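You operate a simulated robot arm through the tools that you are given. There is no shell and no other tool. Be economical: measure what you need, move in short steps, check, and stop when the job is done.

You run a simulated two-armed robot. Do the job below in one go: nothing can be reset, and whatever is moved stays where it is left.

JOB
Wipe up the spill on the card bench with the cloth and put it back.

The check looks at the end state, three seconds after you hand in, the way a careful person would. Anything else that was tipped, shoved, dropped, spilled or broken makes it a failure. Flat cloth is picked up by pressing the open fingertips on it (5 to 10 N) and closing them slowly along it; thin cloth reads only 2 to 8 mm in the jaws.

ROBOT AND FRAMES
Two 7-joint arms with two-finger parallel grippers on one trunk, on a base that drives. Base frame: it is fixed to the floor where the robot stands at the start and does not move with it; the origin is under the middle of the robot, x ahead of it, y to its left, z up. Readings come in mm, degrees, newtons and seconds.
The left shoulder is at the start at [70, 133, 1176], the right one opposite. Payload 1.57 kg a hand.
The tool frame of a hand sits at the grasp point between the pads (the TCP): z along the fingers, y along the line on which they close. The tips reach 30 mm beyond it. Largest opening 80 mm; finger width 17, thickness 12; the body of the gripper, 40 by 82 mm, starts 80 mm behind the TCP.
Orientation is that of the tool frame in the base frame, as a unit quaternion [w, x, y, z]. With the fingers straight down and closing along the base's y, the tool's x points along the base's -x, its y along +y and its z along -z.

CONTROLS
- The arms move only by the tool drive_tool. It takes "left_rows", "right_rows" or both (then of equal length, played together; a hand with none holds still); each is a list of rows, each a list of 2 entries, a list of its own where there are three numbers: the shift along the tool's x, y, z in cm, then the turn, a rotation vector about the tool's x, y, z in degrees. In form: [[[x, y, z], [ax, ay, az]], ...]. A call has 1 to 8 rows; each row shifts and turns the commanded pose from where the row before left it, along the tool's axes as they then stand. "left_jaw" and "right_jaw" are, for a hand that has rows, the finger opening in cm, from 0 to 8, set as the call begins (left out, the last holds). Rows are played at 5 a second. More than 50 mm and 8.6 degrees between two rows, or a gripper value outside its range, and nothing of the call is played. A pose out of reach is approached as far as the arm can. The call stops where the force on the tool passes 40 N (or 10 N more than at its start, if that is more) or the arm is blocked; 0.2 s more then pass. Each finger travels about 153 mm/s and halts on what it meets, pressing with about 23 N; the grip force reading is that of the motor and also rises with nothing between the fingers. The clock runs only during rows and for 0.2 s after the last one: add rows that do not move to give the fingers time. It gives the time, the measured TCP pose, the force on the tool (base axes), the opening and the grip force at its end, in the units of the frame above (readings bear some noise), and new pictures: "views" is both (left out), scene, wrist or none (wrist: the cameras of the hands that moved).
- Cameras (640 x 400 px; columns grow to the right, rows downward): "scene" is now at [126, -32.4, 1389.1]; the picture's right is [-0.39, -0.92, 0.00], its down [-0.65, 0.28, -0.70] and it looks along [0.65, -0.28, -0.71] (base axes); focal length 285 px, centre (320, 200). "left" rides on the left gripper at [72, 7, -122] in its tool frame; the picture's right is [-0.09, 1.00, 0.00], its down [-0.84, -0.08, -0.54] and it looks along [-0.54, -0.05, 0.84] (tool axes); focal length 238 px, centre (320, 200). "right" rides on the right gripper at [72, -7, -122] in its tool frame; the picture's right is [0.09, 1.00, 0.00], its down [-0.84, 0.08, -0.54] and it looks along [-0.54, 0.05, 0.84] (tool axes); focal length 238 px, centre (320, 200). There is no depth. A picture from a camera that has moved, and an enlarged one, comes with that camera's place and axes in the base frame and with its lens.
- move_column(by): slides the trunk up (or, below 0, down) by that many mm; the arms and the scene camera ride with it, the base frame stays. It gives what a move gives, with no picture.
- steer(legs): drives the robot by 1 to 6 legs, each [ahead, left, turn to the left] in mm, mm and degrees, along the robot's own axes; the way and the turn of a leg run together, so that a leg with both is an arc; at most 1500 mm and 180 degrees a leg. The arms and the cameras ride along, it lands a little off, and it stops where it bumps. It gives what a move gives, and a new picture of the scene camera.
- pan_tilt(pan, tilt): turns the head with the scene camera to pan (to the left, within 86 degrees either way) and tilt (down, from -29 to 69), counted from straight ahead of the robot. It gives what a move gives, and a new picture of the scene camera.
- close_up(camera, box): a new picture of the part [left, top, right, bottom] of that camera's present view, enlarged. The clock stands still meanwhile.
- close_job(): hands the job in; it is judged then, once.

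Work in short steps. Places have to be worked out from the pictures, the camera data and where the tool is seen: move nearer, look again, correct. Check each grasp and each placing, and mend what went wrong. You have 120 turns and 170 pictures in all, those below and enlarged ones among them. Open the grippers and draw the arms clear of the work before you hand the job in, unless the task says otherwise; then end with one line.

The tools are called after "Emit:" as name(argument=value, ...) on one line, values as JSON. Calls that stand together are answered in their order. drive_tool: Moves the arms, as the interface text tells. Its arguments: {"type":"object","properties":{"left_rows":{"type":"array","items":{"type":"array"}},"left_jaw":{"type":"number"},"right_rows":{"type":"array","items":{"type":"array"}},"right_jaw":{"type":"number"},"views":{"type":"string","enum":["both","scene","wrist","none"]}},"required":[]} The other tools are called the same way: move_column (by) slides the trunk up or down; steer (legs) drives the base; pan_tilt (pan, tilt) turns the head that bears the scene camera; close_up (camera, box) takes an enlarged picture of a part of a camera's view; close_job () hands the job in.

At the start:

```text
clock: 0.0
left_tcp_pos: [442.5, -81.3, 1169.3]
left_tcp_rot: [0.0, 0.0, 1.0, 0.001]
left_wrist_force: [-0.2, -0.3, 0.1]
left_opening: 80.2
left_finger_force: 0.0
right_tcp_pos: [315.4, -366.7, 1075.4]
right_tcp_rot: [0.0, 0.0, 1.0, 0.0]
right_wrist_force: [-0.1, 0.6, 0.0]
right_opening: 80.1
right_finger_force: 0.0
trunk travel left (down, up): [-750.0, 190.0]
robot x, y, heading: [-1.1, 1.3, 0.0]
head pan, tilt: [-23.2, 45.3]
```

scene: 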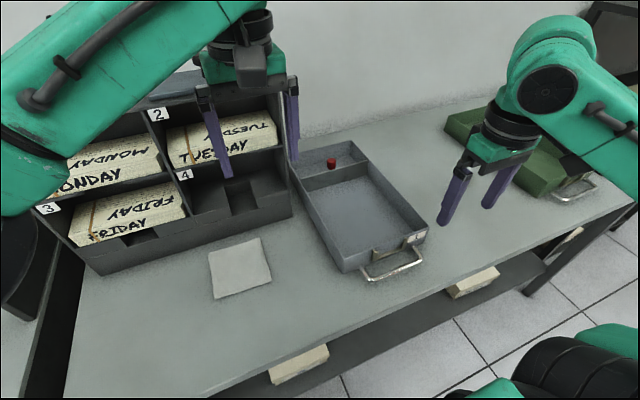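
right: 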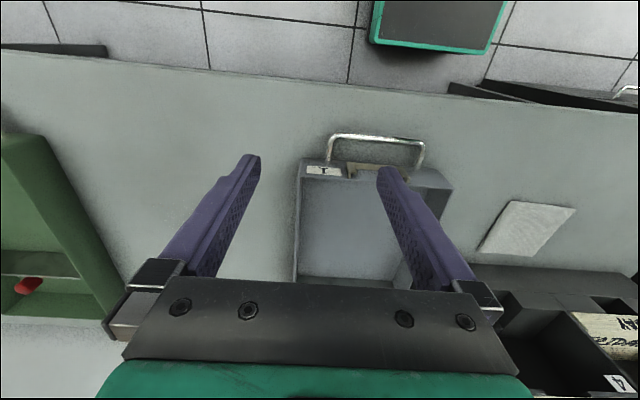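
left: 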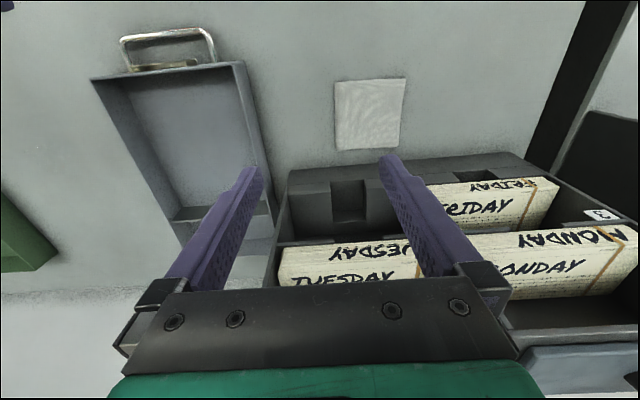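

I see the cloth (white square) on the bench, but no obvious spill yet. I look closer at the bench and turn the head to see the rest.

Emit:
close_up(camera="scene", box=[60, 180, 380, 380])

Emit:
close_up(camera="scene", box=[270, 90, 640, 320])

Emit:
pan_tilt(pan=-60, tilt=40)

Emit:
pan_tilt(pan=20, tilt=45)

```text
2.00 times, centred on (220, 280) of scene
camera zoom: at [126.0, -32.4, 1389.1], right [-0.39, -0.92, 0.0], down [-0.65, 0.28, -0.7], along [0.65, -0.28, -0.71], focal length 570 px, centre (520, 40)
```

zoom: 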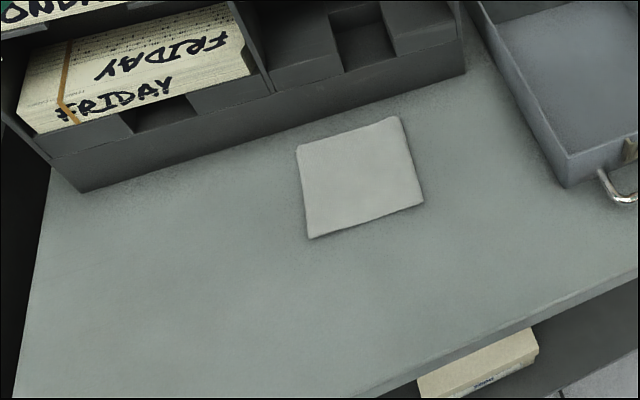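

```text
1.73 times, centred on (455, 205) of scene
camera zoom: at [126.0, -32.4, 1389.1], right [-0.39, -0.92, 0.0], down [-0.65, 0.28, -0.7], along [0.65, -0.28, -0.71], focal length 493 px, centre (86, 191)
```

zoom: 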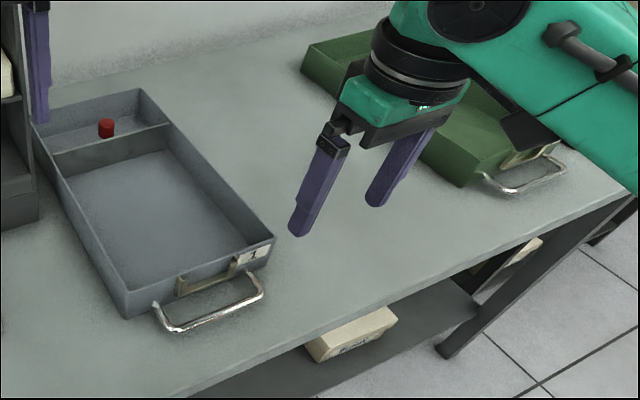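

```text
clock: 1.0
left_tcp_pos: [441.9, -81.0, 1170.0]
left_tcp_rot: [0.0, 0.0, 1.0, 0.0]
left_wrist_force: [0.4, -1.1, 0.6]
left_opening: 79.9
left_finger_force: 0.1
right_tcp_pos: [315.1, -367.6, 1074.6]
right_tcp_rot: [0.0, -0.001, 1.0, 0.0]
right_wrist_force: [0.3, -0.2, -0.1]
right_opening: 79.8
right_finger_force: 0.1
trunk travel left (down, up): [-750.0, 190.0]
robot x, y, heading: [4.8, 4.5, 0.2]
head pan, tilt: [-60.0, 40.0]
camera scene: at [94.0, -74.0, 1396.7], right [-0.87, -0.5, 0.0], down [-0.32, 0.56, -0.77], along [0.38, -0.66, -0.64], focal length 285 px, centre (320, 200)
```

scene: 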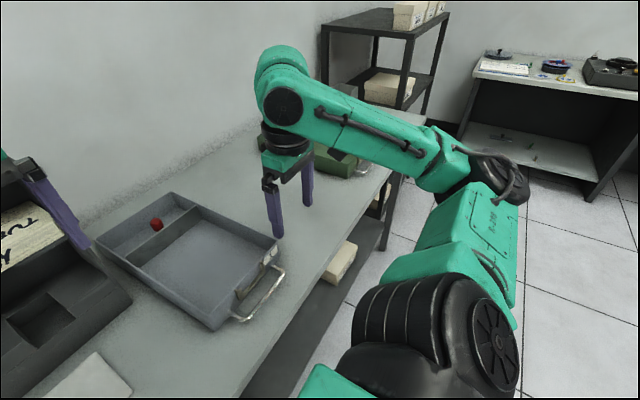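

```text
clock: 2.6
left_tcp_pos: [442.2, -81.5, 1170.0]
left_tcp_rot: [0.0, 0.001, 1.0, 0.001]
left_wrist_force: [-0.4, -0.6, 0.0]
left_opening: 80.0
left_finger_force: 0.1
right_tcp_pos: [314.8, -367.3, 1074.8]
right_tcp_rot: [0.0, 0.0, 1.0, 0.0]
right_wrist_force: [0.0, 0.6, 0.5]
right_opening: 79.7
right_finger_force: 0.1
trunk travel left (down, up): [-750.0, 190.0]
robot x, y, heading: [1.4, 1.7, -0.1]
head pan, tilt: [20.0, 45.0]
camera scene: at [127.8, 27.3, 1389.5], right [0.34, -0.94, 0.0], down [-0.66, -0.24, -0.71], along [0.66, 0.24, -0.71], focal length 285 px, centre (320, 200)
```

scene: 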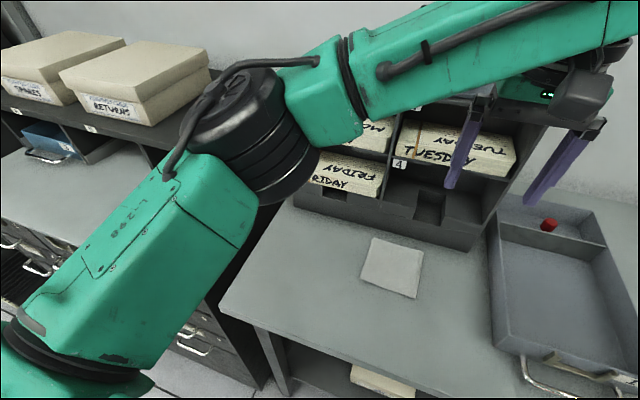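

No spill seen yet; the card bench seems to be this one (card decks), but other benches exist. I look around further.

Emit:
pan_tilt(pan=75, tilt=35)

Emit:
pan_tilt(pan=-86, tilt=20)

Emit:
pan_tilt(pan=-10, tilt=65)

```text
clock: 3.8
left_tcp_pos: [442.3, -81.1, 1169.6]
left_tcp_rot: [0.001, 0.001, 1.0, 0.001]
left_wrist_force: [0.0, 0.3, 0.5]
left_opening: 80.2
left_finger_force: 0.0
right_tcp_pos: [315.8, -367.0, 1075.8]
right_tcp_rot: [0.0, 0.0, 1.0, -0.001]
right_wrist_force: [-0.2, -0.1, 0.7]
right_opening: 80.0
right_finger_force: 0.0
trunk travel left (down, up): [-750.0, 190.0]
robot x, y, heading: [-1.3, 0.5, -0.3]
head pan, tilt: [75.0, 35.0]
camera scene: at [74.3, 84.6, 1404.3], right [0.97, -0.26, 0.0], down [-0.15, -0.55, -0.82], along [0.21, 0.79, -0.57], focal length 285 px, centre (320, 200)
```

scene: 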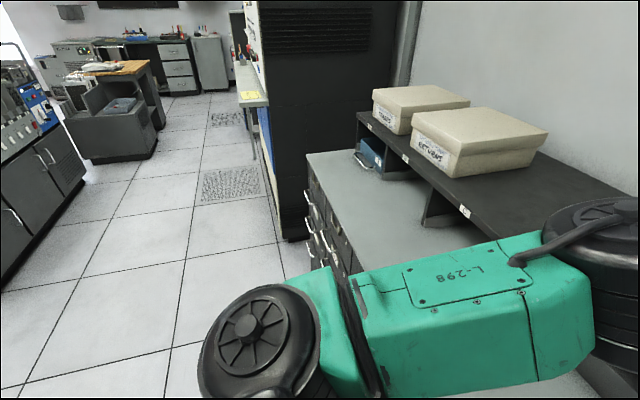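

```text
clock: 6.3
left_tcp_pos: [442.5, -81.4, 1170.7]
left_tcp_rot: [0.0, 0.0, 1.0, 0.0]
left_wrist_force: [0.3, 0.0, -0.4]
left_opening: 80.1
left_finger_force: 0.0
right_tcp_pos: [315.0, -365.8, 1076.0]
right_tcp_rot: [0.0, 0.0, 1.0, -0.001]
right_wrist_force: [-0.3, 0.0, 0.3]
right_opening: 80.0
right_finger_force: 0.0
trunk travel left (down, up): [-750.0, 190.0]
robot x, y, heading: [-1.2, 0.3, 0.0]
head pan, tilt: [-85.9, 20.0]
camera scene: at [58.0, -93.3, 1428.1], right [-1.0, -0.07, 0.0], down [-0.02, 0.34, -0.94], along [0.07, -0.94, -0.34], focal length 285 px, centre (320, 200)
```

scene: 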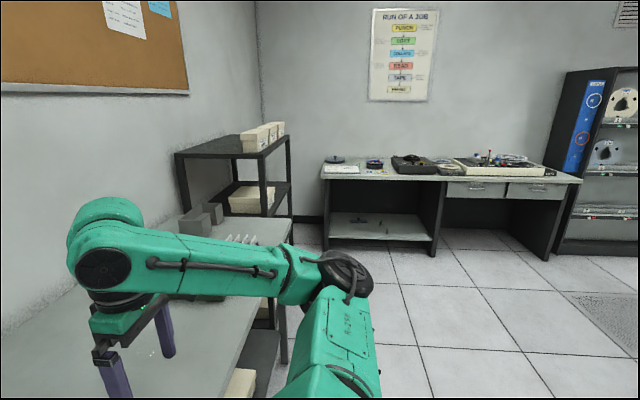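

```text
clock: 7.8
left_tcp_pos: [442.0, -81.5, 1169.3]
left_tcp_rot: [0.0, 0.0, 1.0, 0.001]
left_wrist_force: [0.0, -0.1, -0.7]
left_opening: 80.3
left_finger_force: 0.1
right_tcp_pos: [315.5, -367.1, 1073.4]
right_tcp_rot: [0.0, 0.0, 1.0, 0.0]
right_wrist_force: [0.2, 0.4, 0.0]
right_opening: 80.0
right_finger_force: 0.0
trunk travel left (down, up): [-750.0, 190.0]
robot x, y, heading: [0.3, -2.2, -0.2]
head pan, tilt: [-10.0, 65.0]
camera scene: at [111.2, -11.1, 1364.4], right [-0.17, -0.98, 0.0], down [-0.89, 0.16, -0.42], along [0.42, -0.07, -0.91], focal length 285 px, centre (320, 200)
```

scene: 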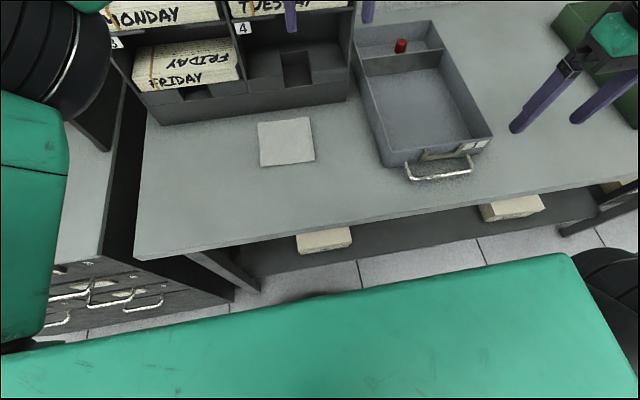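

Some candidate spots: a yellow patch on a bench far left, and things on the right end of this bench. I zoom in on each.

Emit:
pan_tilt(pan=-75, tilt=30)

Emit:
close_up(camera="scene", box=[100, 80, 420, 280])

Emit:
pan_tilt(pan=80, tilt=30)

Emit:
close_up(camera="scene", box=[160, 60, 400, 210])

Emit:
close_up(camera="right", box=[0, 40, 640, 320])

```text
clock: 9.1
left_tcp_pos: [441.8, -81.6, 1169.4]
left_tcp_rot: [-0.001, 0.0, 1.0, 0.001]
left_wrist_force: [-0.7, 0.7, 0.3]
left_opening: 80.0
left_finger_force: 0.0
right_tcp_pos: [314.1, -366.6, 1074.6]
right_tcp_rot: [0.0, 0.001, 1.0, 0.0]
right_wrist_force: [-0.1, -0.1, -0.1]
right_opening: 79.7
right_finger_force: 0.1
trunk travel left (down, up): [-750.0, 190.0]
robot x, y, heading: [-0.8, 1.7, 0.1]
head pan, tilt: [-75.0, 30.0]
camera scene: at [74.9, -87.8, 1412.0], right [-0.97, -0.26, 0.0], down [-0.13, 0.48, -0.87], along [0.22, -0.84, -0.5], focal length 285 px, centre (320, 200)
```

scene: 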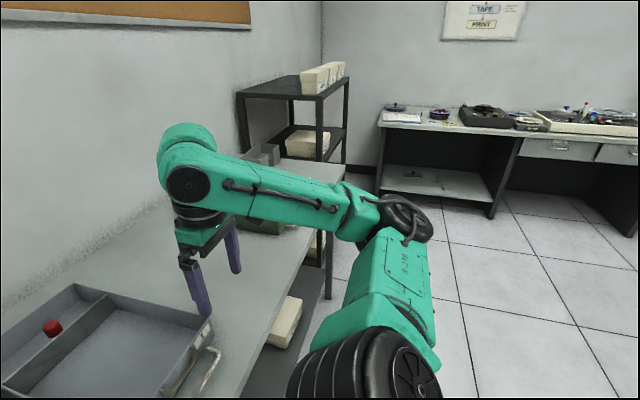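

```text
2.00 times, centred on (260, 180) of scene
camera zoom: at [74.9, -87.8, 1412.0], right [-0.97, -0.26, 0.0], down [-0.13, 0.48, -0.87], along [0.22, -0.84, -0.5], focal length 570 px, centre (440, 240)
```

zoom: 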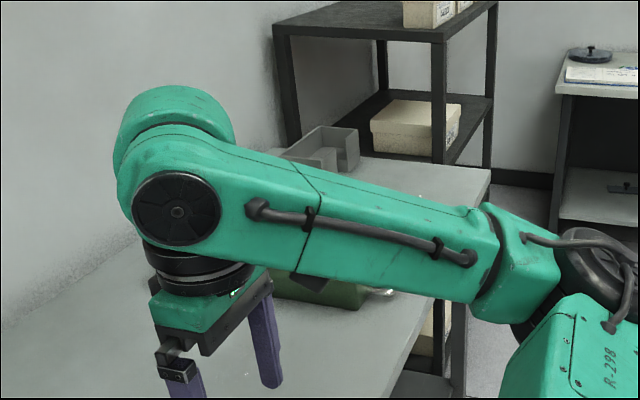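

```text
clock: 11.5
left_tcp_pos: [442.6, -82.0, 1170.6]
left_tcp_rot: [0.0, 0.001, 1.0, 0.001]
left_wrist_force: [0.8, -0.7, -0.3]
left_opening: 80.1
left_finger_force: 0.1
right_tcp_pos: [315.8, -367.6, 1075.6]
right_tcp_rot: [0.0, 0.0, 1.0, 0.0]
right_wrist_force: [-0.2, 0.6, 0.0]
right_opening: 80.0
right_finger_force: 0.1
trunk travel left (down, up): [-750.0, 190.0]
robot x, y, heading: [-1.4, -4.2, -0.1]
head pan, tilt: [80.0, 30.0]
camera scene: at [67.2, 88.6, 1412.1], right [0.98, -0.17, 0.0], down [-0.09, -0.49, -0.87], along [0.15, 0.85, -0.5], focal length 285 px, centre (320, 200)
```

scene: 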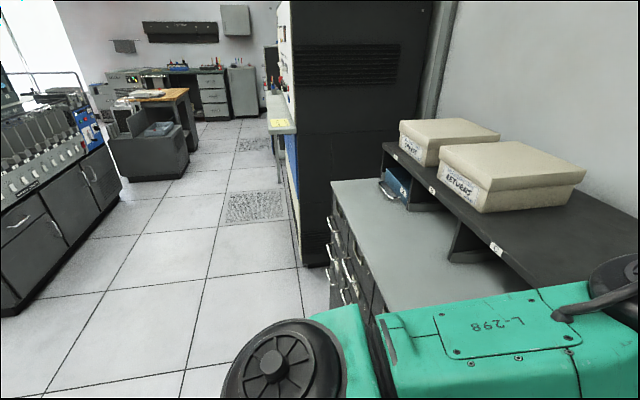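

```text
2.67 times, centred on (280, 135) of scene
camera zoom: at [67.2, 88.6, 1412.1], right [0.98, -0.17, 0.0], down [-0.09, -0.49, -0.87], along [0.15, 0.85, -0.5], focal length 760 px, centre (427, 373)
```

zoom: 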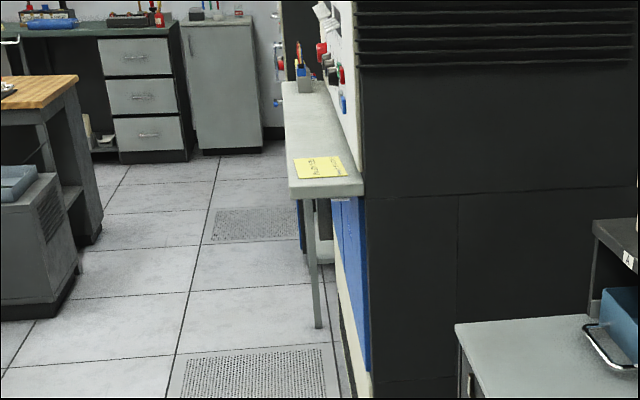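

```text
1.00 times, centred on (320, 180) of right
camera zoom: at [244.0, -374.3, 1198.5], right [-0.09, 1.0, 0.0], down [0.84, 0.08, 0.54], along [0.54, 0.05, -0.84], focal length 238 px, centre (320, 220)
```

zoom: 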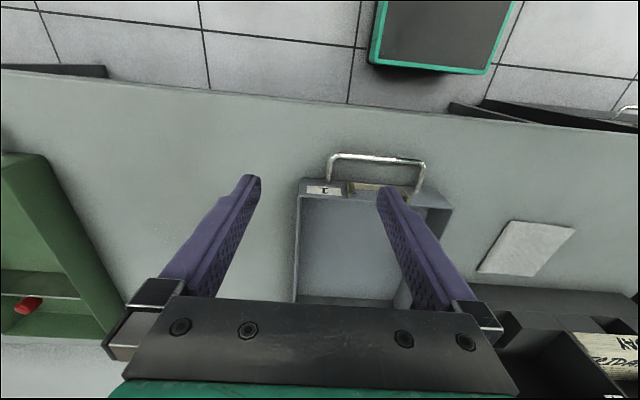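

The right end of the bench is hidden by my right arm. I slide the base 300 mm to the right and look down from there.

Emit:
steer(legs=[[0, -300, 0]])

Emit:
pan_tilt(pan=-40, tilt=45)

Emit:
close_up(camera="right", box=[0, 0, 640, 400])

```text
clock: 13.6
left_tcp_pos: [442.5, -380.9, 1169.3]
left_tcp_rot: [0.0, 0.0, 1.0, 0.0]
left_wrist_force: [-0.1, 0.2, 0.3]
left_opening: 79.9
left_finger_force: 0.1
right_tcp_pos: [316.1, -666.7, 1075.9]
right_tcp_rot: [0.0, 0.0, 1.0, 0.0]
right_wrist_force: [0.6, -0.6, 0.1]
right_opening: 79.9
right_finger_force: 0.1
trunk travel left (down, up): [-750.0, 190.0]
robot x, y, heading: [6.0, -300.0, 0.1]
head pan, tilt: [80.0, 30.0]
camera scene: at [67.1, -211.9, 1412.0], right [0.98, -0.17, 0.0], down [-0.09, -0.49, -0.87], along [0.15, 0.85, -0.5], focal length 285 px, centre (320, 200)
```

scene: 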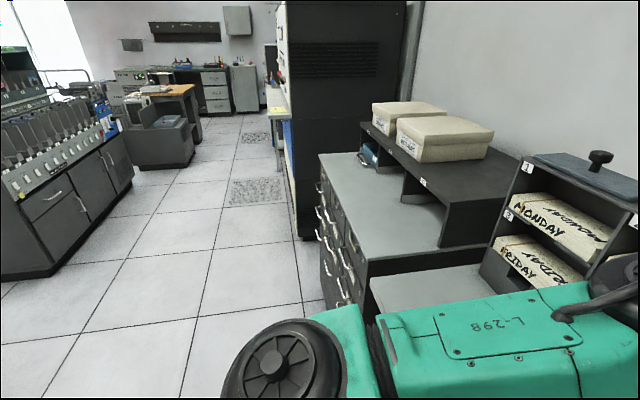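

```text
clock: 15.6
left_tcp_pos: [442.7, -383.3, 1169.3]
left_tcp_rot: [0.0, -0.001, 1.0, 0.001]
left_wrist_force: [-0.6, -0.3, 0.4]
left_opening: 80.0
left_finger_force: 0.1
right_tcp_pos: [315.6, -668.8, 1075.1]
right_tcp_rot: [-0.001, -0.001, 1.0, 0.0]
right_wrist_force: [0.7, 0.2, 0.6]
right_opening: 80.3
right_finger_force: 0.0
trunk travel left (down, up): [-750.0, 190.0]
robot x, y, heading: [0.1, -304.2, -0.0]
head pan, tilt: [-40.0, 45.0]
camera scene: at [114.0, -354.8, 1389.5], right [-0.64, -0.77, 0.0], down [-0.54, 0.45, -0.71], along [0.54, -0.45, -0.71], focal length 285 px, centre (320, 200)
```

scene: 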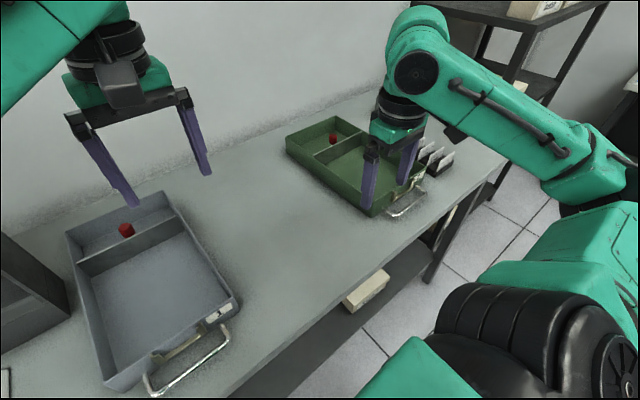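

```text
1.00 times, centred on (320, 200) of right
camera zoom: at [244.7, -676.3, 1198.5], right [-0.09, 1.0, 0.0], down [0.84, 0.08, 0.54], along [0.54, 0.05, -0.84], focal length 238 px, centre (320, 200)
```

zoom: 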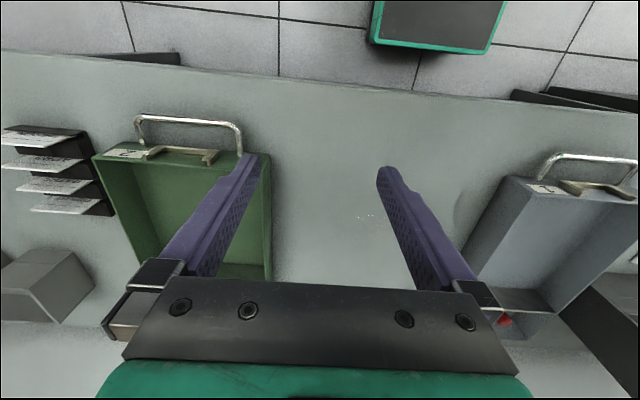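

The right wrist view shows tiny glints around (365,216) and a darker patch near tray 1. I zoom into it.

Emit:
close_up(camera="right", box=[270, 140, 510, 290])

Emit:
close_up(camera="scene", box=[180, 160, 420, 310])

Emit:
close_up(camera="left", box=[0, 0, 640, 400])

```text
2.67 times, centred on (390, 215) of right
camera zoom: at [244.7, -676.3, 1198.5], right [-0.09, 1.0, 0.0], down [0.84, 0.08, 0.54], along [0.54, 0.05, -0.84], focal length 636 px, centre (133, 160)
```

zoom: 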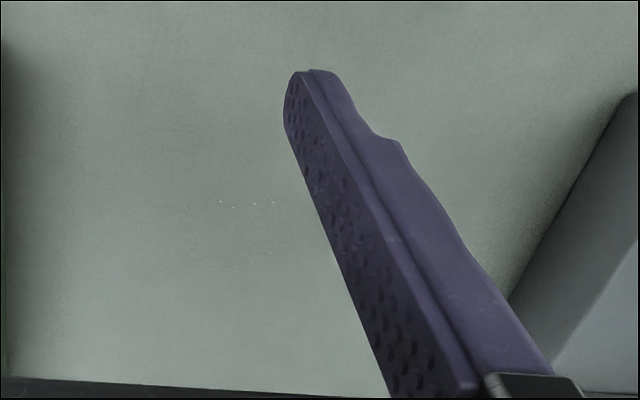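

```text
2.67 times, centred on (300, 235) of scene
camera zoom: at [114.0, -354.8, 1389.5], right [-0.64, -0.77, 0.0], down [-0.54, 0.45, -0.71], along [0.54, -0.45, -0.71], focal length 760 px, centre (373, 107)
```

zoom: 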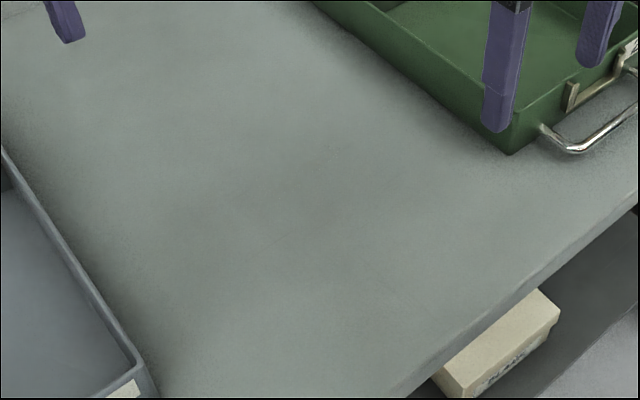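

```text
1.00 times, centred on (320, 200) of left
camera zoom: at [370.3, -376.6, 1291.1], right [0.09, 1.0, 0.0], down [0.84, -0.08, 0.54], along [0.54, -0.05, -0.84], focal length 238 px, centre (320, 200)
```

zoom: 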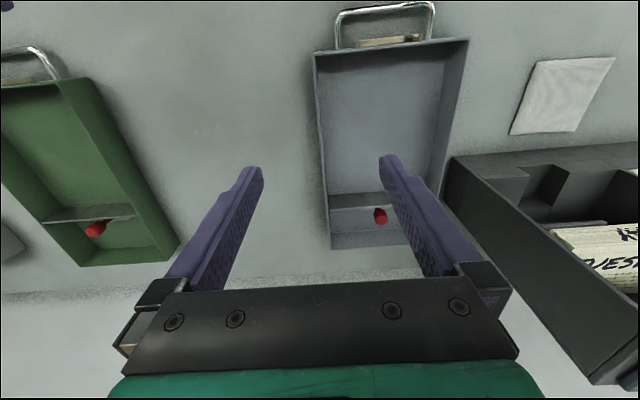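

Glints show in both wrist views near about [500,-590]; a faintly darker patch seems to sit there. I zoom in more.

Emit:
close_up(camera="left", box=[120, 60, 280, 160])

Emit:
close_up(camera="scene", box=[220, 180, 340, 255])

```text
4.00 times, centred on (200, 110) of left
camera zoom: at [370.3, -376.6, 1291.1], right [0.09, 1.0, 0.0], down [0.84, -0.08, 0.54], along [0.54, -0.05, -0.84], focal length 953 px, centre (800, 560)
```

zoom: 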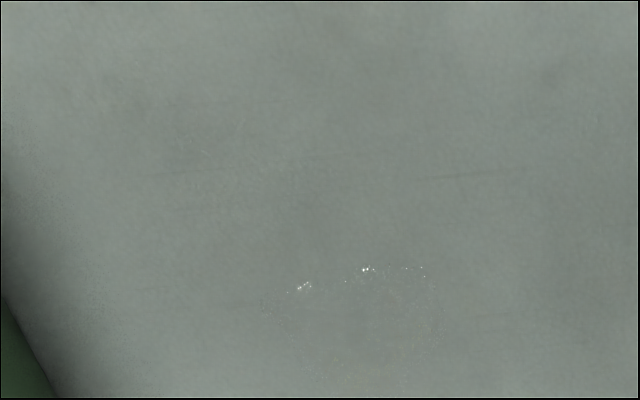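

```text
5.33 times, centred on (280, 218) of scene
camera zoom: at [114.0, -354.8, 1389.5], right [-0.64, -0.77, 0.0], down [-0.54, 0.45, -0.71], along [0.54, -0.45, -0.71], focal length 1520 px, centre (533, 107)
```

zoom: 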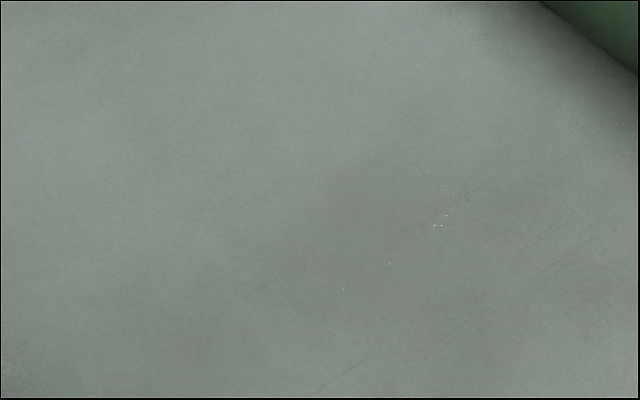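

There is a clear film of liquid around [530,-600] (glints at its rim, roughly 90 mm across) between the two trays. I bring the right wrist camera nearer to outline it.

Emit:
drive_tool(right_rows=[[[-2.9, 1.4, 3], [0, 0, 0]], [[-2.9, 1.4, 3], [0, 0, 0]], [[-2.9, 1.4, 3], [0, 0, 0]], [[-2.9, 1.4, 3], [0, 0, 0]], [[-2.9, 1.4, 3], [0, 0, 0]]], views="wrist")

Emit:
close_up(camera="right", box=[220, 150, 420, 275])

Emit:
close_up(camera="scene", box=[120, 100, 440, 300])

```text
clock: 16.8
left_tcp_pos: [444.1, -381.8, 1168.5]
left_tcp_rot: [0.0, -0.001, 1.0, 0.0]
left_wrist_force: [0.0, -0.6, -0.8]
left_opening: 80.1
left_finger_force: 0.0
right_tcp_pos: [462.8, -598.5, 924.6]
right_tcp_rot: [0.0, 0.0, 1.0, 0.0]
right_wrist_force: [0.4, -0.1, -0.5]
right_opening: 79.8
right_finger_force: 0.1
trunk travel left (down, up): [-750.0, 190.0]
robot x, y, heading: [2.2, -300.5, -0.1]
head pan, tilt: [-40.0, 45.0]
camera right: at [391.3, -605.7, 1048.2], right [-0.09, 1.0, 0.0], down [0.84, 0.08, 0.54], along [0.54, 0.05, -0.84], focal length 238 px, centre (320, 200)
```

right: 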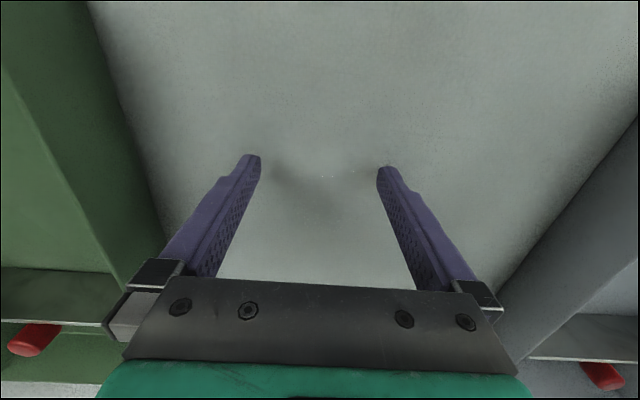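

```text
3.20 times, centred on (320, 212) of right
camera zoom: at [391.3, -605.7, 1048.2], right [-0.09, 1.0, 0.0], down [0.84, 0.08, 0.54], along [0.54, 0.05, -0.84], focal length 763 px, centre (320, 160)
```

zoom: 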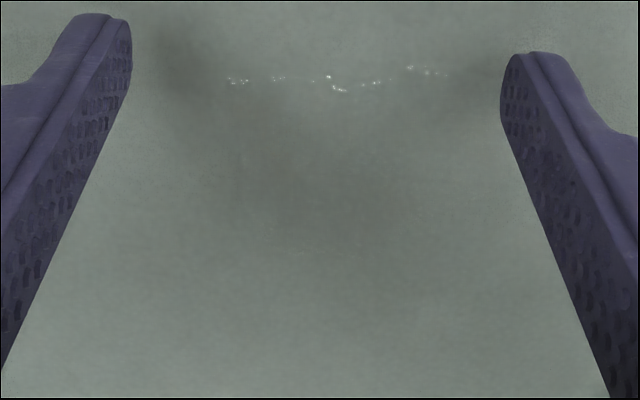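

```text
2.00 times, centred on (280, 200) of scene
camera zoom: at [116.6, -354.0, 1389.2], right [-0.64, -0.77, 0.0], down [-0.54, 0.45, -0.71], along [0.54, -0.45, -0.71], focal length 570 px, centre (400, 200)
```

zoom: 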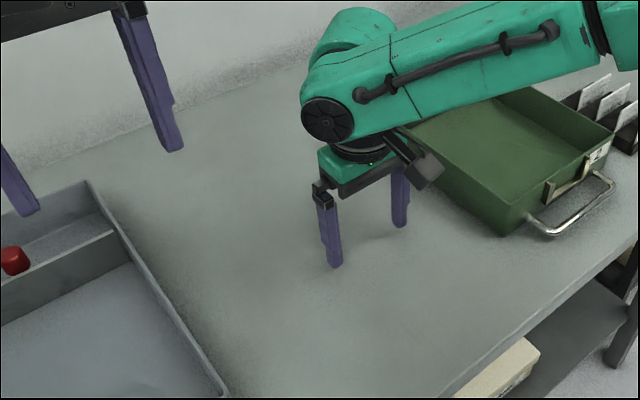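

The film lies at about x 497–575, y −640..−555. Now I raise the right hand and draw the left hand back and to the left so the right hand can work on the cloth.

Emit:
drive_tool(left_rows=[[[2.2, 4.3, -0.4], [0, 0, 0]], [[2.2, 4.3, -0.4], [0, 0, 0]], [[2.2, 4.3, -0.4], [0, 0, 0]], [[2.2, 4.3, -0.4], [0, 0, 0]], [[2.2, 4.3, -0.4], [0, 0, 0]], [[2.2, 4.3, -0.4], [0, 0, 0]]], right_rows=[[[1, 0, -2.5], [0, 0, 0]], [[1, 0, -2.5], [0, 0, 0]], [[1, 0, -2.5], [0, 0, 0]], [[1, 0, -2.5], [0, 0, 0]], [[1, 0, -2.5], [0, 0, 0]], [[1, 0, -2.5], [0, 0, 0]]], views="scene")

Emit:
pan_tilt(pan=25, tilt=40)

```text
clock: 18.2
left_tcp_pos: [306.5, -122.7, 1193.2]
left_tcp_rot: [0.002, 0.0, 1.0, -0.001]
left_wrist_force: [-0.3, 0.2, -0.2]
left_opening: 80.3
left_finger_force: 0.0
right_tcp_pos: [397.6, -596.3, 1077.0]
right_tcp_rot: [0.001, -0.001, 1.0, 0.0]
right_wrist_force: [-0.2, 0.7, 1.5]
right_opening: 79.8
right_finger_force: 0.2
trunk travel left (down, up): [-750.0, 190.0]
robot x, y, heading: [0.2, -305.1, 0.1]
head pan, tilt: [-40.0, 45.0]
camera scene: at [110.5, -352.6, 1389.8], right [-0.64, -0.77, 0.0], down [-0.54, 0.45, -0.71], along [0.54, -0.46, -0.7], focal length 285 px, centre (320, 200)
```

scene: 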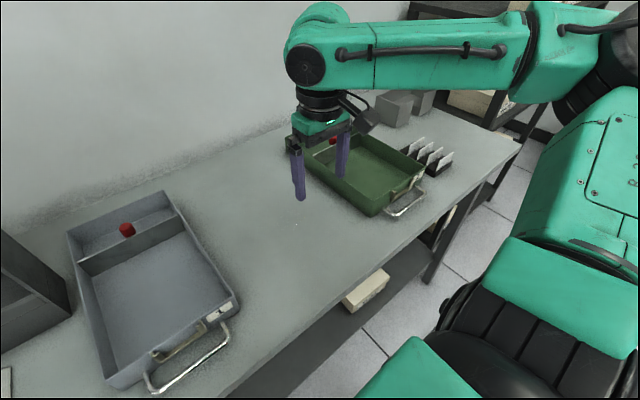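

```text
clock: 19.5
left_tcp_pos: [309.8, -125.0, 1192.4]
left_tcp_rot: [0.0, -0.001, 1.0, 0.001]
left_wrist_force: [0.1, -0.6, -0.6]
left_opening: 80.2
left_finger_force: 0.1
right_tcp_pos: [399.1, -598.8, 1075.5]
right_tcp_rot: [0.0, -0.001, 1.0, 0.0]
right_wrist_force: [0.0, -0.3, -0.3]
right_opening: 80.0
right_finger_force: 0.0
trunk travel left (down, up): [-750.0, 190.0]
robot x, y, heading: [2.5, -300.2, 0.1]
head pan, tilt: [25.0, 40.0]
camera scene: at [128.7, -266.6, 1396.7], right [0.42, -0.91, 0.0], down [-0.58, -0.27, -0.77], along [0.69, 0.32, -0.64], focal length 285 px, centre (320, 200)
```

scene: 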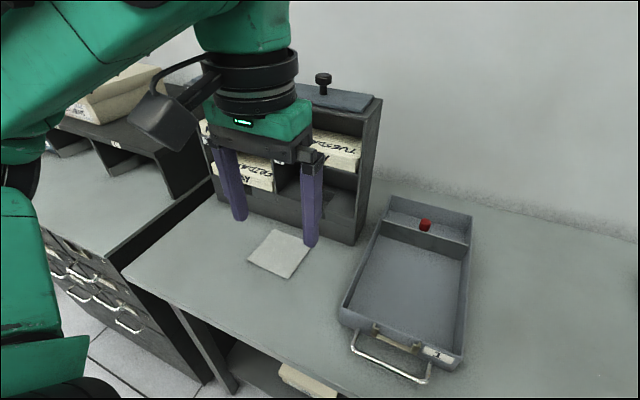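

The way is clear; I drive 200 mm left so the right hand can reach the cloth.

Emit:
steer(legs=[[0, 200, 0]])

```text
clock: 21.1
left_tcp_pos: [310.1, 72.4, 1191.8]
left_tcp_rot: [0.0, 0.001, 1.0, 0.002]
left_wrist_force: [0.2, 0.3, -0.6]
left_opening: 80.0
left_finger_force: 0.3
right_tcp_pos: [400.1, -400.2, 1075.0]
right_tcp_rot: [-0.001, -0.002, 1.0, 0.001]
right_wrist_force: [-0.5, 0.1, 0.2]
right_opening: 80.1
right_finger_force: 0.1
trunk travel left (down, up): [-750.0, 190.0]
robot x, y, heading: [-0.8, -101.5, 0.2]
head pan, tilt: [25.0, 40.0]
camera scene: at [128.4, -68.8, 1396.8], right [0.42, -0.91, 0.0], down [-0.58, -0.27, -0.77], along [0.69, 0.33, -0.64], focal length 285 px, centre (320, 200)
```

scene: 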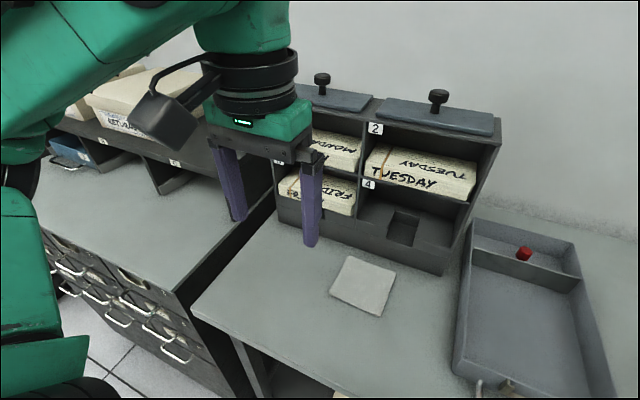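

I push the left hand 10 cm further left and start bringing the right hand over toward the cloth.

Emit:
drive_tool(left_rows=[[[0.6, 2, -0.5], [0, 0, 0]], [[0.6, 2, -0.5], [0, 0, 0]], [[0.6, 2, -0.5], [0, 0, 0]], [[0.6, 2, -0.5], [0, 0, 0]], [[0.6, 2, -0.5], [0, 0, 0]]], right_rows=[[[-0.6, 4.4, 0], [0, 0, 0]], [[-0.6, 4.4, 0], [0, 0, 0]], [[-0.6, 4.4, 0], [0, 0, 0]], [[-0.6, 4.4, 0], [0, 0, 0]], [[-0.6, 4.4, 0], [0, 0, 0]]], views="scene")

Emit:
drive_tool(right_rows=[[[-1, 4.4, 1], [0, 0, 0]], [[-1, 4.4, 1], [0, 0, 0]], [[-1, 4.4, 1], [0, 0, 0]], [[-1, 4.4, 2], [0, 0, 0]]], right_jaw=4, views="both")

```text
clock: 22.3
left_tcp_pos: [302.4, 154.1, 1205.7]
left_tcp_rot: [-0.002, 0.0, 1.0, 0.0]
left_wrist_force: [0.4, 1.1, -0.7]
left_opening: 80.0
left_finger_force: 0.1
left hand out of reach, approached as far as the arm can: row 4, 5
right_tcp_pos: [431.1, -178.6, 1075.0]
right_tcp_rot: [-0.001, -0.001, 1.0, 0.0]
right_wrist_force: [0.5, -1.0, -0.7]
right_opening: 80.0
right_finger_force: 0.1
trunk travel left (down, up): [-750.0, 190.0]
robot x, y, heading: [-1.3, -101.5, 0.1]
head pan, tilt: [25.0, 40.0]
camera scene: at [131.9, -65.6, 1396.4], right [0.42, -0.91, 0.0], down [-0.58, -0.27, -0.76], along [0.69, 0.32, -0.64], focal length 285 px, centre (320, 200)
```

scene: 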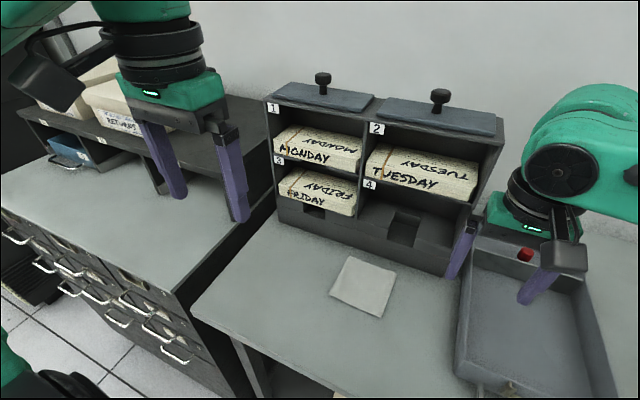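

```text
clock: 23.3
left_tcp_pos: [299.2, 154.8, 1207.0]
left_tcp_rot: [0.0, 0.0, 1.0, 0.0]
left_wrist_force: [0.5, 0.3, 0.1]
left_opening: 80.0
left_finger_force: 0.0
right_tcp_pos: [401.8, -144.8, 1031.6]
right_tcp_rot: [0.0, 0.0, 1.0, 0.002]
right_wrist_force: [0.2, -0.5, -0.1]
right_opening: 39.6
right_finger_force: 0.1
right hand out of reach, approached as far as the arm can: row 1, 2, 3, 4
trunk travel left (down, up): [-750.0, 190.0]
robot x, y, heading: [1.8, -103.1, 0.3]
head pan, tilt: [25.0, 40.0]
camera scene: at [128.9, -66.0, 1396.7], right [0.42, -0.91, 0.0], down [-0.58, -0.27, -0.77], along [0.69, 0.32, -0.64], focal length 285 px, centre (320, 200)
camera right: at [331.1, -152.2, 1154.6], right [-0.09, 1.0, 0.0], down [0.84, 0.08, 0.54], along [0.54, 0.05, -0.84], focal length 238 px, centre (320, 200)
```

scene: 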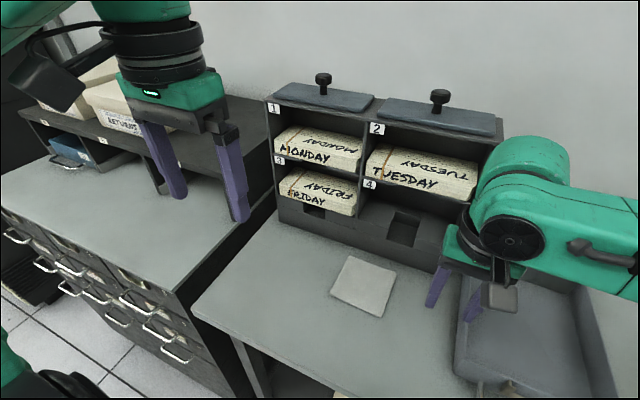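
right: 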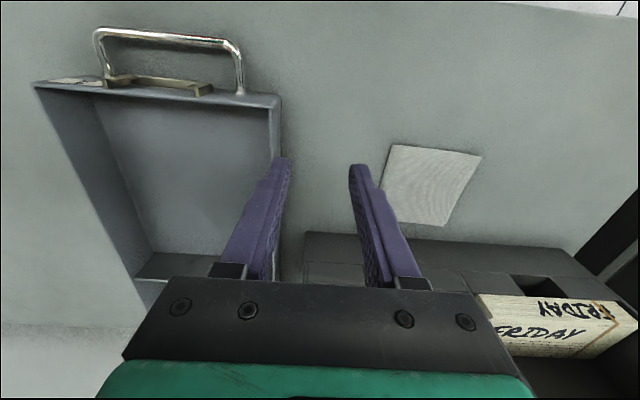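

The right hand cannot cross that far, so I turn the base 25° to the left, which puts the cloth on the right hand's side.

Emit:
steer(legs=[[0, 0, 25]])

```text
clock: 25.0
left_tcp_pos: [162.8, 254.9, 1206.5]
left_tcp_rot: [0.0, -0.215, 0.977, 0.0]
left_wrist_force: [-0.5, -0.8, 0.0]
left_opening: 79.7
left_finger_force: 0.1
right_tcp_pos: [383.5, 28.5, 1030.6]
right_tcp_rot: [0.0, -0.216, 0.976, 0.002]
right_wrist_force: [0.0, -0.6, 0.1]
right_opening: 40.1
right_finger_force: 0.1
trunk travel left (down, up): [-750.0, 190.0]
robot x, y, heading: [1.0, -100.3, 25.0]
head pan, tilt: [25.0, 40.0]
camera scene: at [101.9, -16.3, 1396.7], right [0.76, -0.64, 0.0], down [-0.41, -0.49, -0.77], along [0.49, 0.59, -0.64], focal length 285 px, centre (320, 200)
```

scene: 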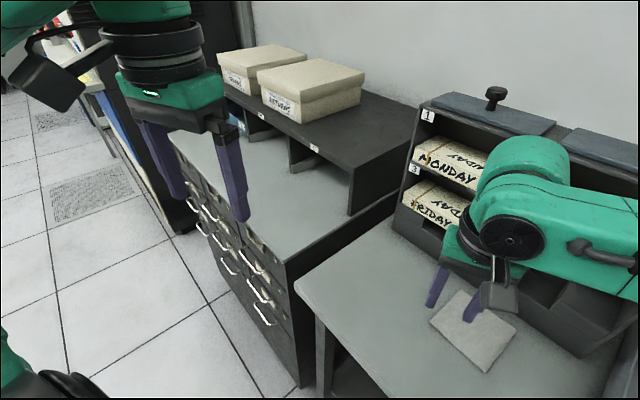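

Now I turn the right hand back square with the cloth, and point the head at it.

Emit:
drive_tool(right_rows=[[[0, 0, 0], [0, 0, 8.4]], [[0, 0, 0], [0, 0, 8.4]], [[0, 0, 0], [0, 0, 8.2]], [[-3, -1.5, 1], [0, 0, 0]], [[-3, -1.5, 1], [0, 0, 0]], [[-3, 0, 2], [0, 0, 0]]], views="wrist")

Emit:
pan_tilt(pan=-25, tilt=50)

```text
clock: 26.4
left_tcp_pos: [165.3, 256.5, 1206.0]
left_tcp_rot: [-0.001, -0.216, 0.976, -0.001]
left_wrist_force: [0.4, 0.6, 0.1]
left_opening: 79.7
left_finger_force: 0.1
right_tcp_pos: [473.4, -1.6, 991.4]
right_tcp_rot: [-0.001, 0.001, 1.0, 0.001]
right_wrist_force: [0.9, 0.3, 1.0]
right_opening: 40.0
right_finger_force: 0.1
trunk travel left (down, up): [-750.0, 190.0]
robot x, y, heading: [-1.7, -100.5, 24.7]
head pan, tilt: [25.0, 40.0]
camera right: at [403.1, -9.2, 1113.7], right [-0.09, 1.0, 0.0], down [0.84, 0.07, 0.54], along [0.54, 0.05, -0.84], focal length 238 px, centre (320, 200)
```

right: 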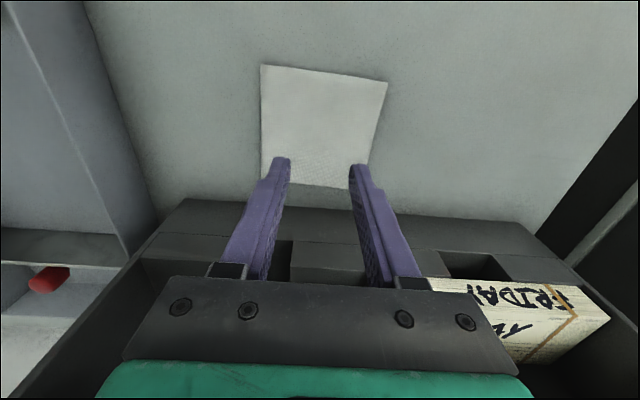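

```text
clock: 27.6
left_tcp_pos: [163.0, 256.3, 1206.1]
left_tcp_rot: [0.0, -0.215, 0.977, 0.001]
left_wrist_force: [0.0, 0.4, -0.2]
left_opening: 80.1
left_finger_force: 0.1
right_tcp_pos: [472.4, -2.7, 991.1]
right_tcp_rot: [0.0, 0.002, 1.0, 0.001]
right_wrist_force: [0.1, -0.1, -0.8]
right_opening: 40.1
right_finger_force: 0.0
trunk travel left (down, up): [-750.0, 190.0]
robot x, y, heading: [-2.0, -100.8, 24.7]
head pan, tilt: [-25.0, 50.0]
camera scene: at [124.0, -81.0, 1382.5], right [0.0, -1.0, 0.0], down [-0.77, 0.0, -0.64], along [0.64, 0.0, -0.77], focal length 285 px, centre (320, 200)
```

scene: 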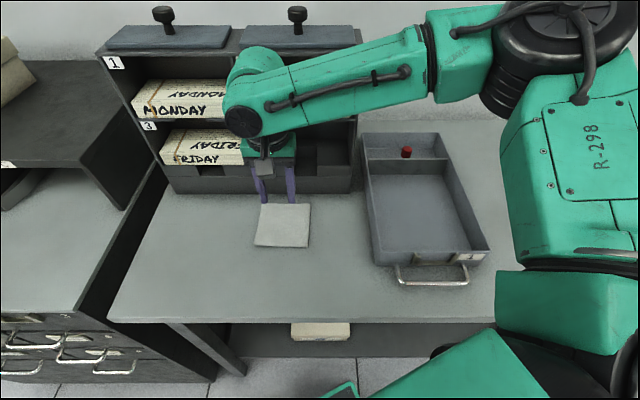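

The cloth is roughly x 435–560, y −62..63 and the fingers are over its near part. I go down to just above it and check.

Emit:
drive_tool(right_rows=[[[0.6, -0.2, 4.5], [0, 0, 0]], [[0, 0, 4], [0, 0, 0]], [[0, 0, 3], [0, 0, 0]], [[0, 0, 0.5], [0, 0, 0]]], right_jaw=3.6, views="both")

```text
clock: 28.3
left_tcp_pos: [160.7, 254.4, 1207.4]
left_tcp_rot: [0.002, -0.216, 0.976, 0.001]
left_wrist_force: [0.0, 0.4, 0.0]
left_opening: 80.0
left_finger_force: 0.0
right_tcp_pos: [462.3, -13.6, 912.6]
right_tcp_rot: [0.008, 0.0, 1.0, 0.01]
right_wrist_force: [-2.5, -0.4, 9.4]
right_opening: 36.0
right_finger_force: 0.1
right hand out of reach, approached as far as the arm can: row 2, 3
trunk travel left (down, up): [-750.0, 190.0]
robot x, y, heading: [0.1, -99.4, 25.1]
head pan, tilt: [-25.0, 50.0]
stopped in row 3 (right hand): the force on the tool passed its limit (the readings are from after the stop); the commanded pose is now the measured one
camera scene: at [119.7, -82.2, 1382.9], right [0.0, -1.0, 0.0], down [-0.76, 0.0, -0.65], along [0.65, 0.0, -0.76], focal length 285 px, centre (320, 200)
camera right: at [389.5, -22.4, 1034.7], right [-0.09, 1.0, 0.02], down [0.83, 0.07, 0.56], along [0.55, 0.06, -0.83], focal length 238 px, centre (320, 200)
```

scene: 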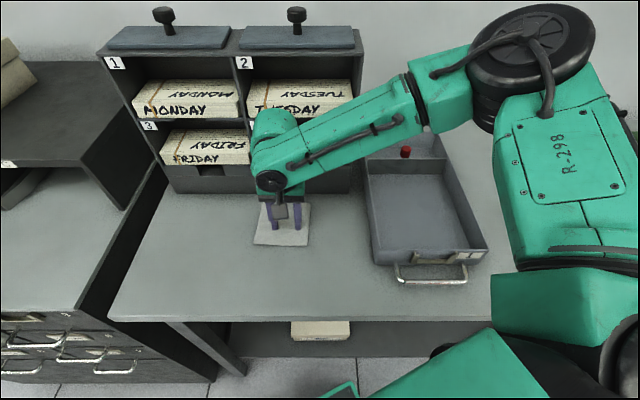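
right: 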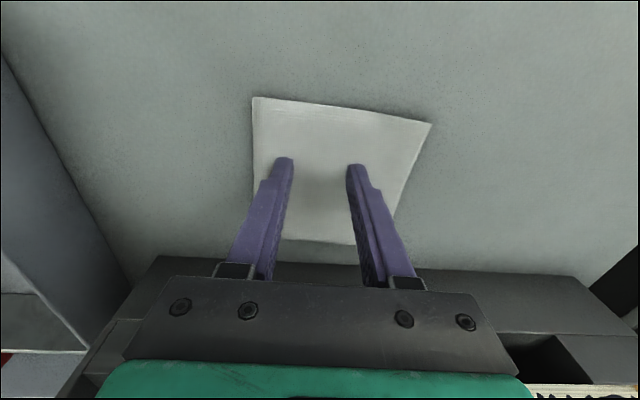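

Something stopped the hand at tip height about 882, above the cloth. I zoom in to see what is touching.

Emit:
close_up(camera="scene", box=[200, 60, 440, 260])

Emit:
drive_tool(right_rows=[[[0, 0, 0], [0, 0, 0]]], views="none")

```text
2.00 times, centred on (320, 160) of scene
camera zoom: at [119.7, -82.2, 1382.9], right [0.0, -1.0, 0.0], down [-0.76, 0.0, -0.65], along [0.65, 0.0, -0.76], focal length 570 px, centre (320, 280)
```

zoom: 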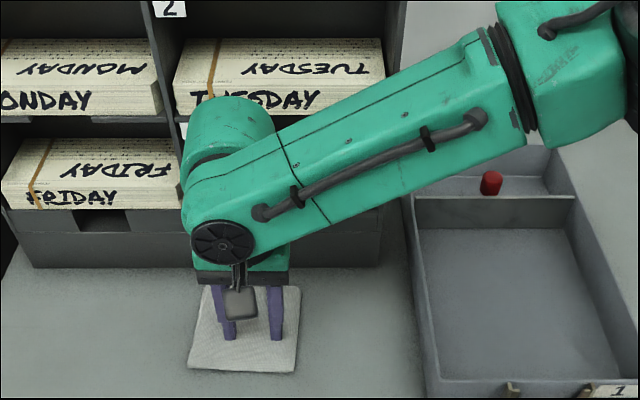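

```text
clock: 28.7
left_tcp_pos: [161.7, 256.4, 1208.4]
left_tcp_rot: [0.001, -0.214, 0.977, 0.0]
left_wrist_force: [-0.3, 0.3, 0.4]
left_opening: 79.9
left_finger_force: 0.1
right_tcp_pos: [464.7, -13.2, 911.9]
right_tcp_rot: [0.008, 0.0, 1.0, 0.01]
right_wrist_force: [1.2, 0.0, 15.1]
right_opening: 35.9
right_finger_force: 0.1
trunk travel left (down, up): [-750.0, 190.0]
robot x, y, heading: [4.8, -103.1, 24.8]
head pan, tilt: [-25.0, 50.0]
```

The hand seems to foul near its joint range because of the yaw against the robot. I lift, undo the yaw, and shift the base 110 mm along the bench so the cloth falls in a natural spot for the right hand.

Emit:
drive_tool(right_rows=[[[0, 0, -4], [0, 0, 0]], [[0, 0, -4], [0, 0, 0]], [[0, 0, -4], [0, 0, 0]], [[2, 0, 0], [0, 0, -8.3]], [[2, 0, 0], [0, 0, -8.3]], [[2, 0, 0], [0, 0, -8.3]]], views="none")

Emit:
steer(legs=[[46, 100, 0]])

```text
clock: 30.1
left_tcp_pos: [162.6, 255.7, 1206.6]
left_tcp_rot: [0.0, -0.215, 0.977, 0.0]
left_wrist_force: [-0.5, -0.9, -0.4]
left_opening: 80.1
left_finger_force: 0.1
right_tcp_pos: [404.2, -23.9, 1029.8]
right_tcp_rot: [0.009, -0.216, 0.976, 0.006]
right_wrist_force: [-0.5, 0.0, -0.8]
right_opening: 36.1
right_finger_force: 0.0
trunk travel left (down, up): [-750.0, 190.0]
robot x, y, heading: [0.1, -99.6, 24.9]
head pan, tilt: [-25.0, 50.0]
```

```text
clock: 31.3
left_tcp_pos: [163.5, 363.7, 1206.8]
left_tcp_rot: [0.0, -0.215, 0.977, 0.0]
left_wrist_force: [0.6, -0.4, 0.9]
left_opening: 80.0
left_finger_force: 0.0
right_tcp_pos: [403.9, 83.8, 1030.6]
right_tcp_rot: [0.009, -0.215, 0.977, 0.007]
right_wrist_force: [0.1, 0.7, 0.1]
right_opening: 36.3
right_finger_force: 0.0
trunk travel left (down, up): [-750.0, 190.0]
robot x, y, heading: [-0.1, 10.3, 24.7]
head pan, tilt: [-25.0, 50.0]
camera scene: at [123.9, 26.1, 1382.6], right [0.0, -1.0, 0.0], down [-0.77, 0.0, -0.64], along [0.64, 0.0, -0.77], focal length 285 px, centre (320, 200)
```

scene: 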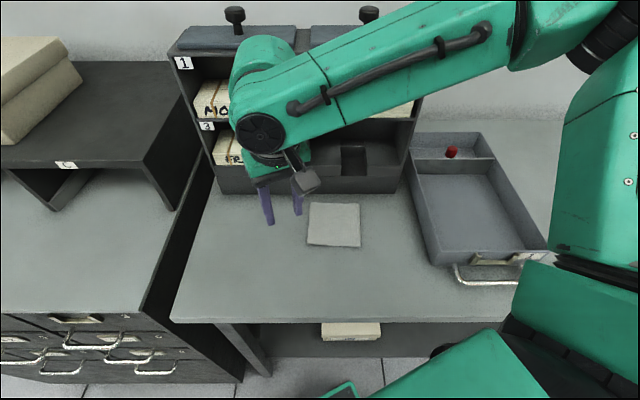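

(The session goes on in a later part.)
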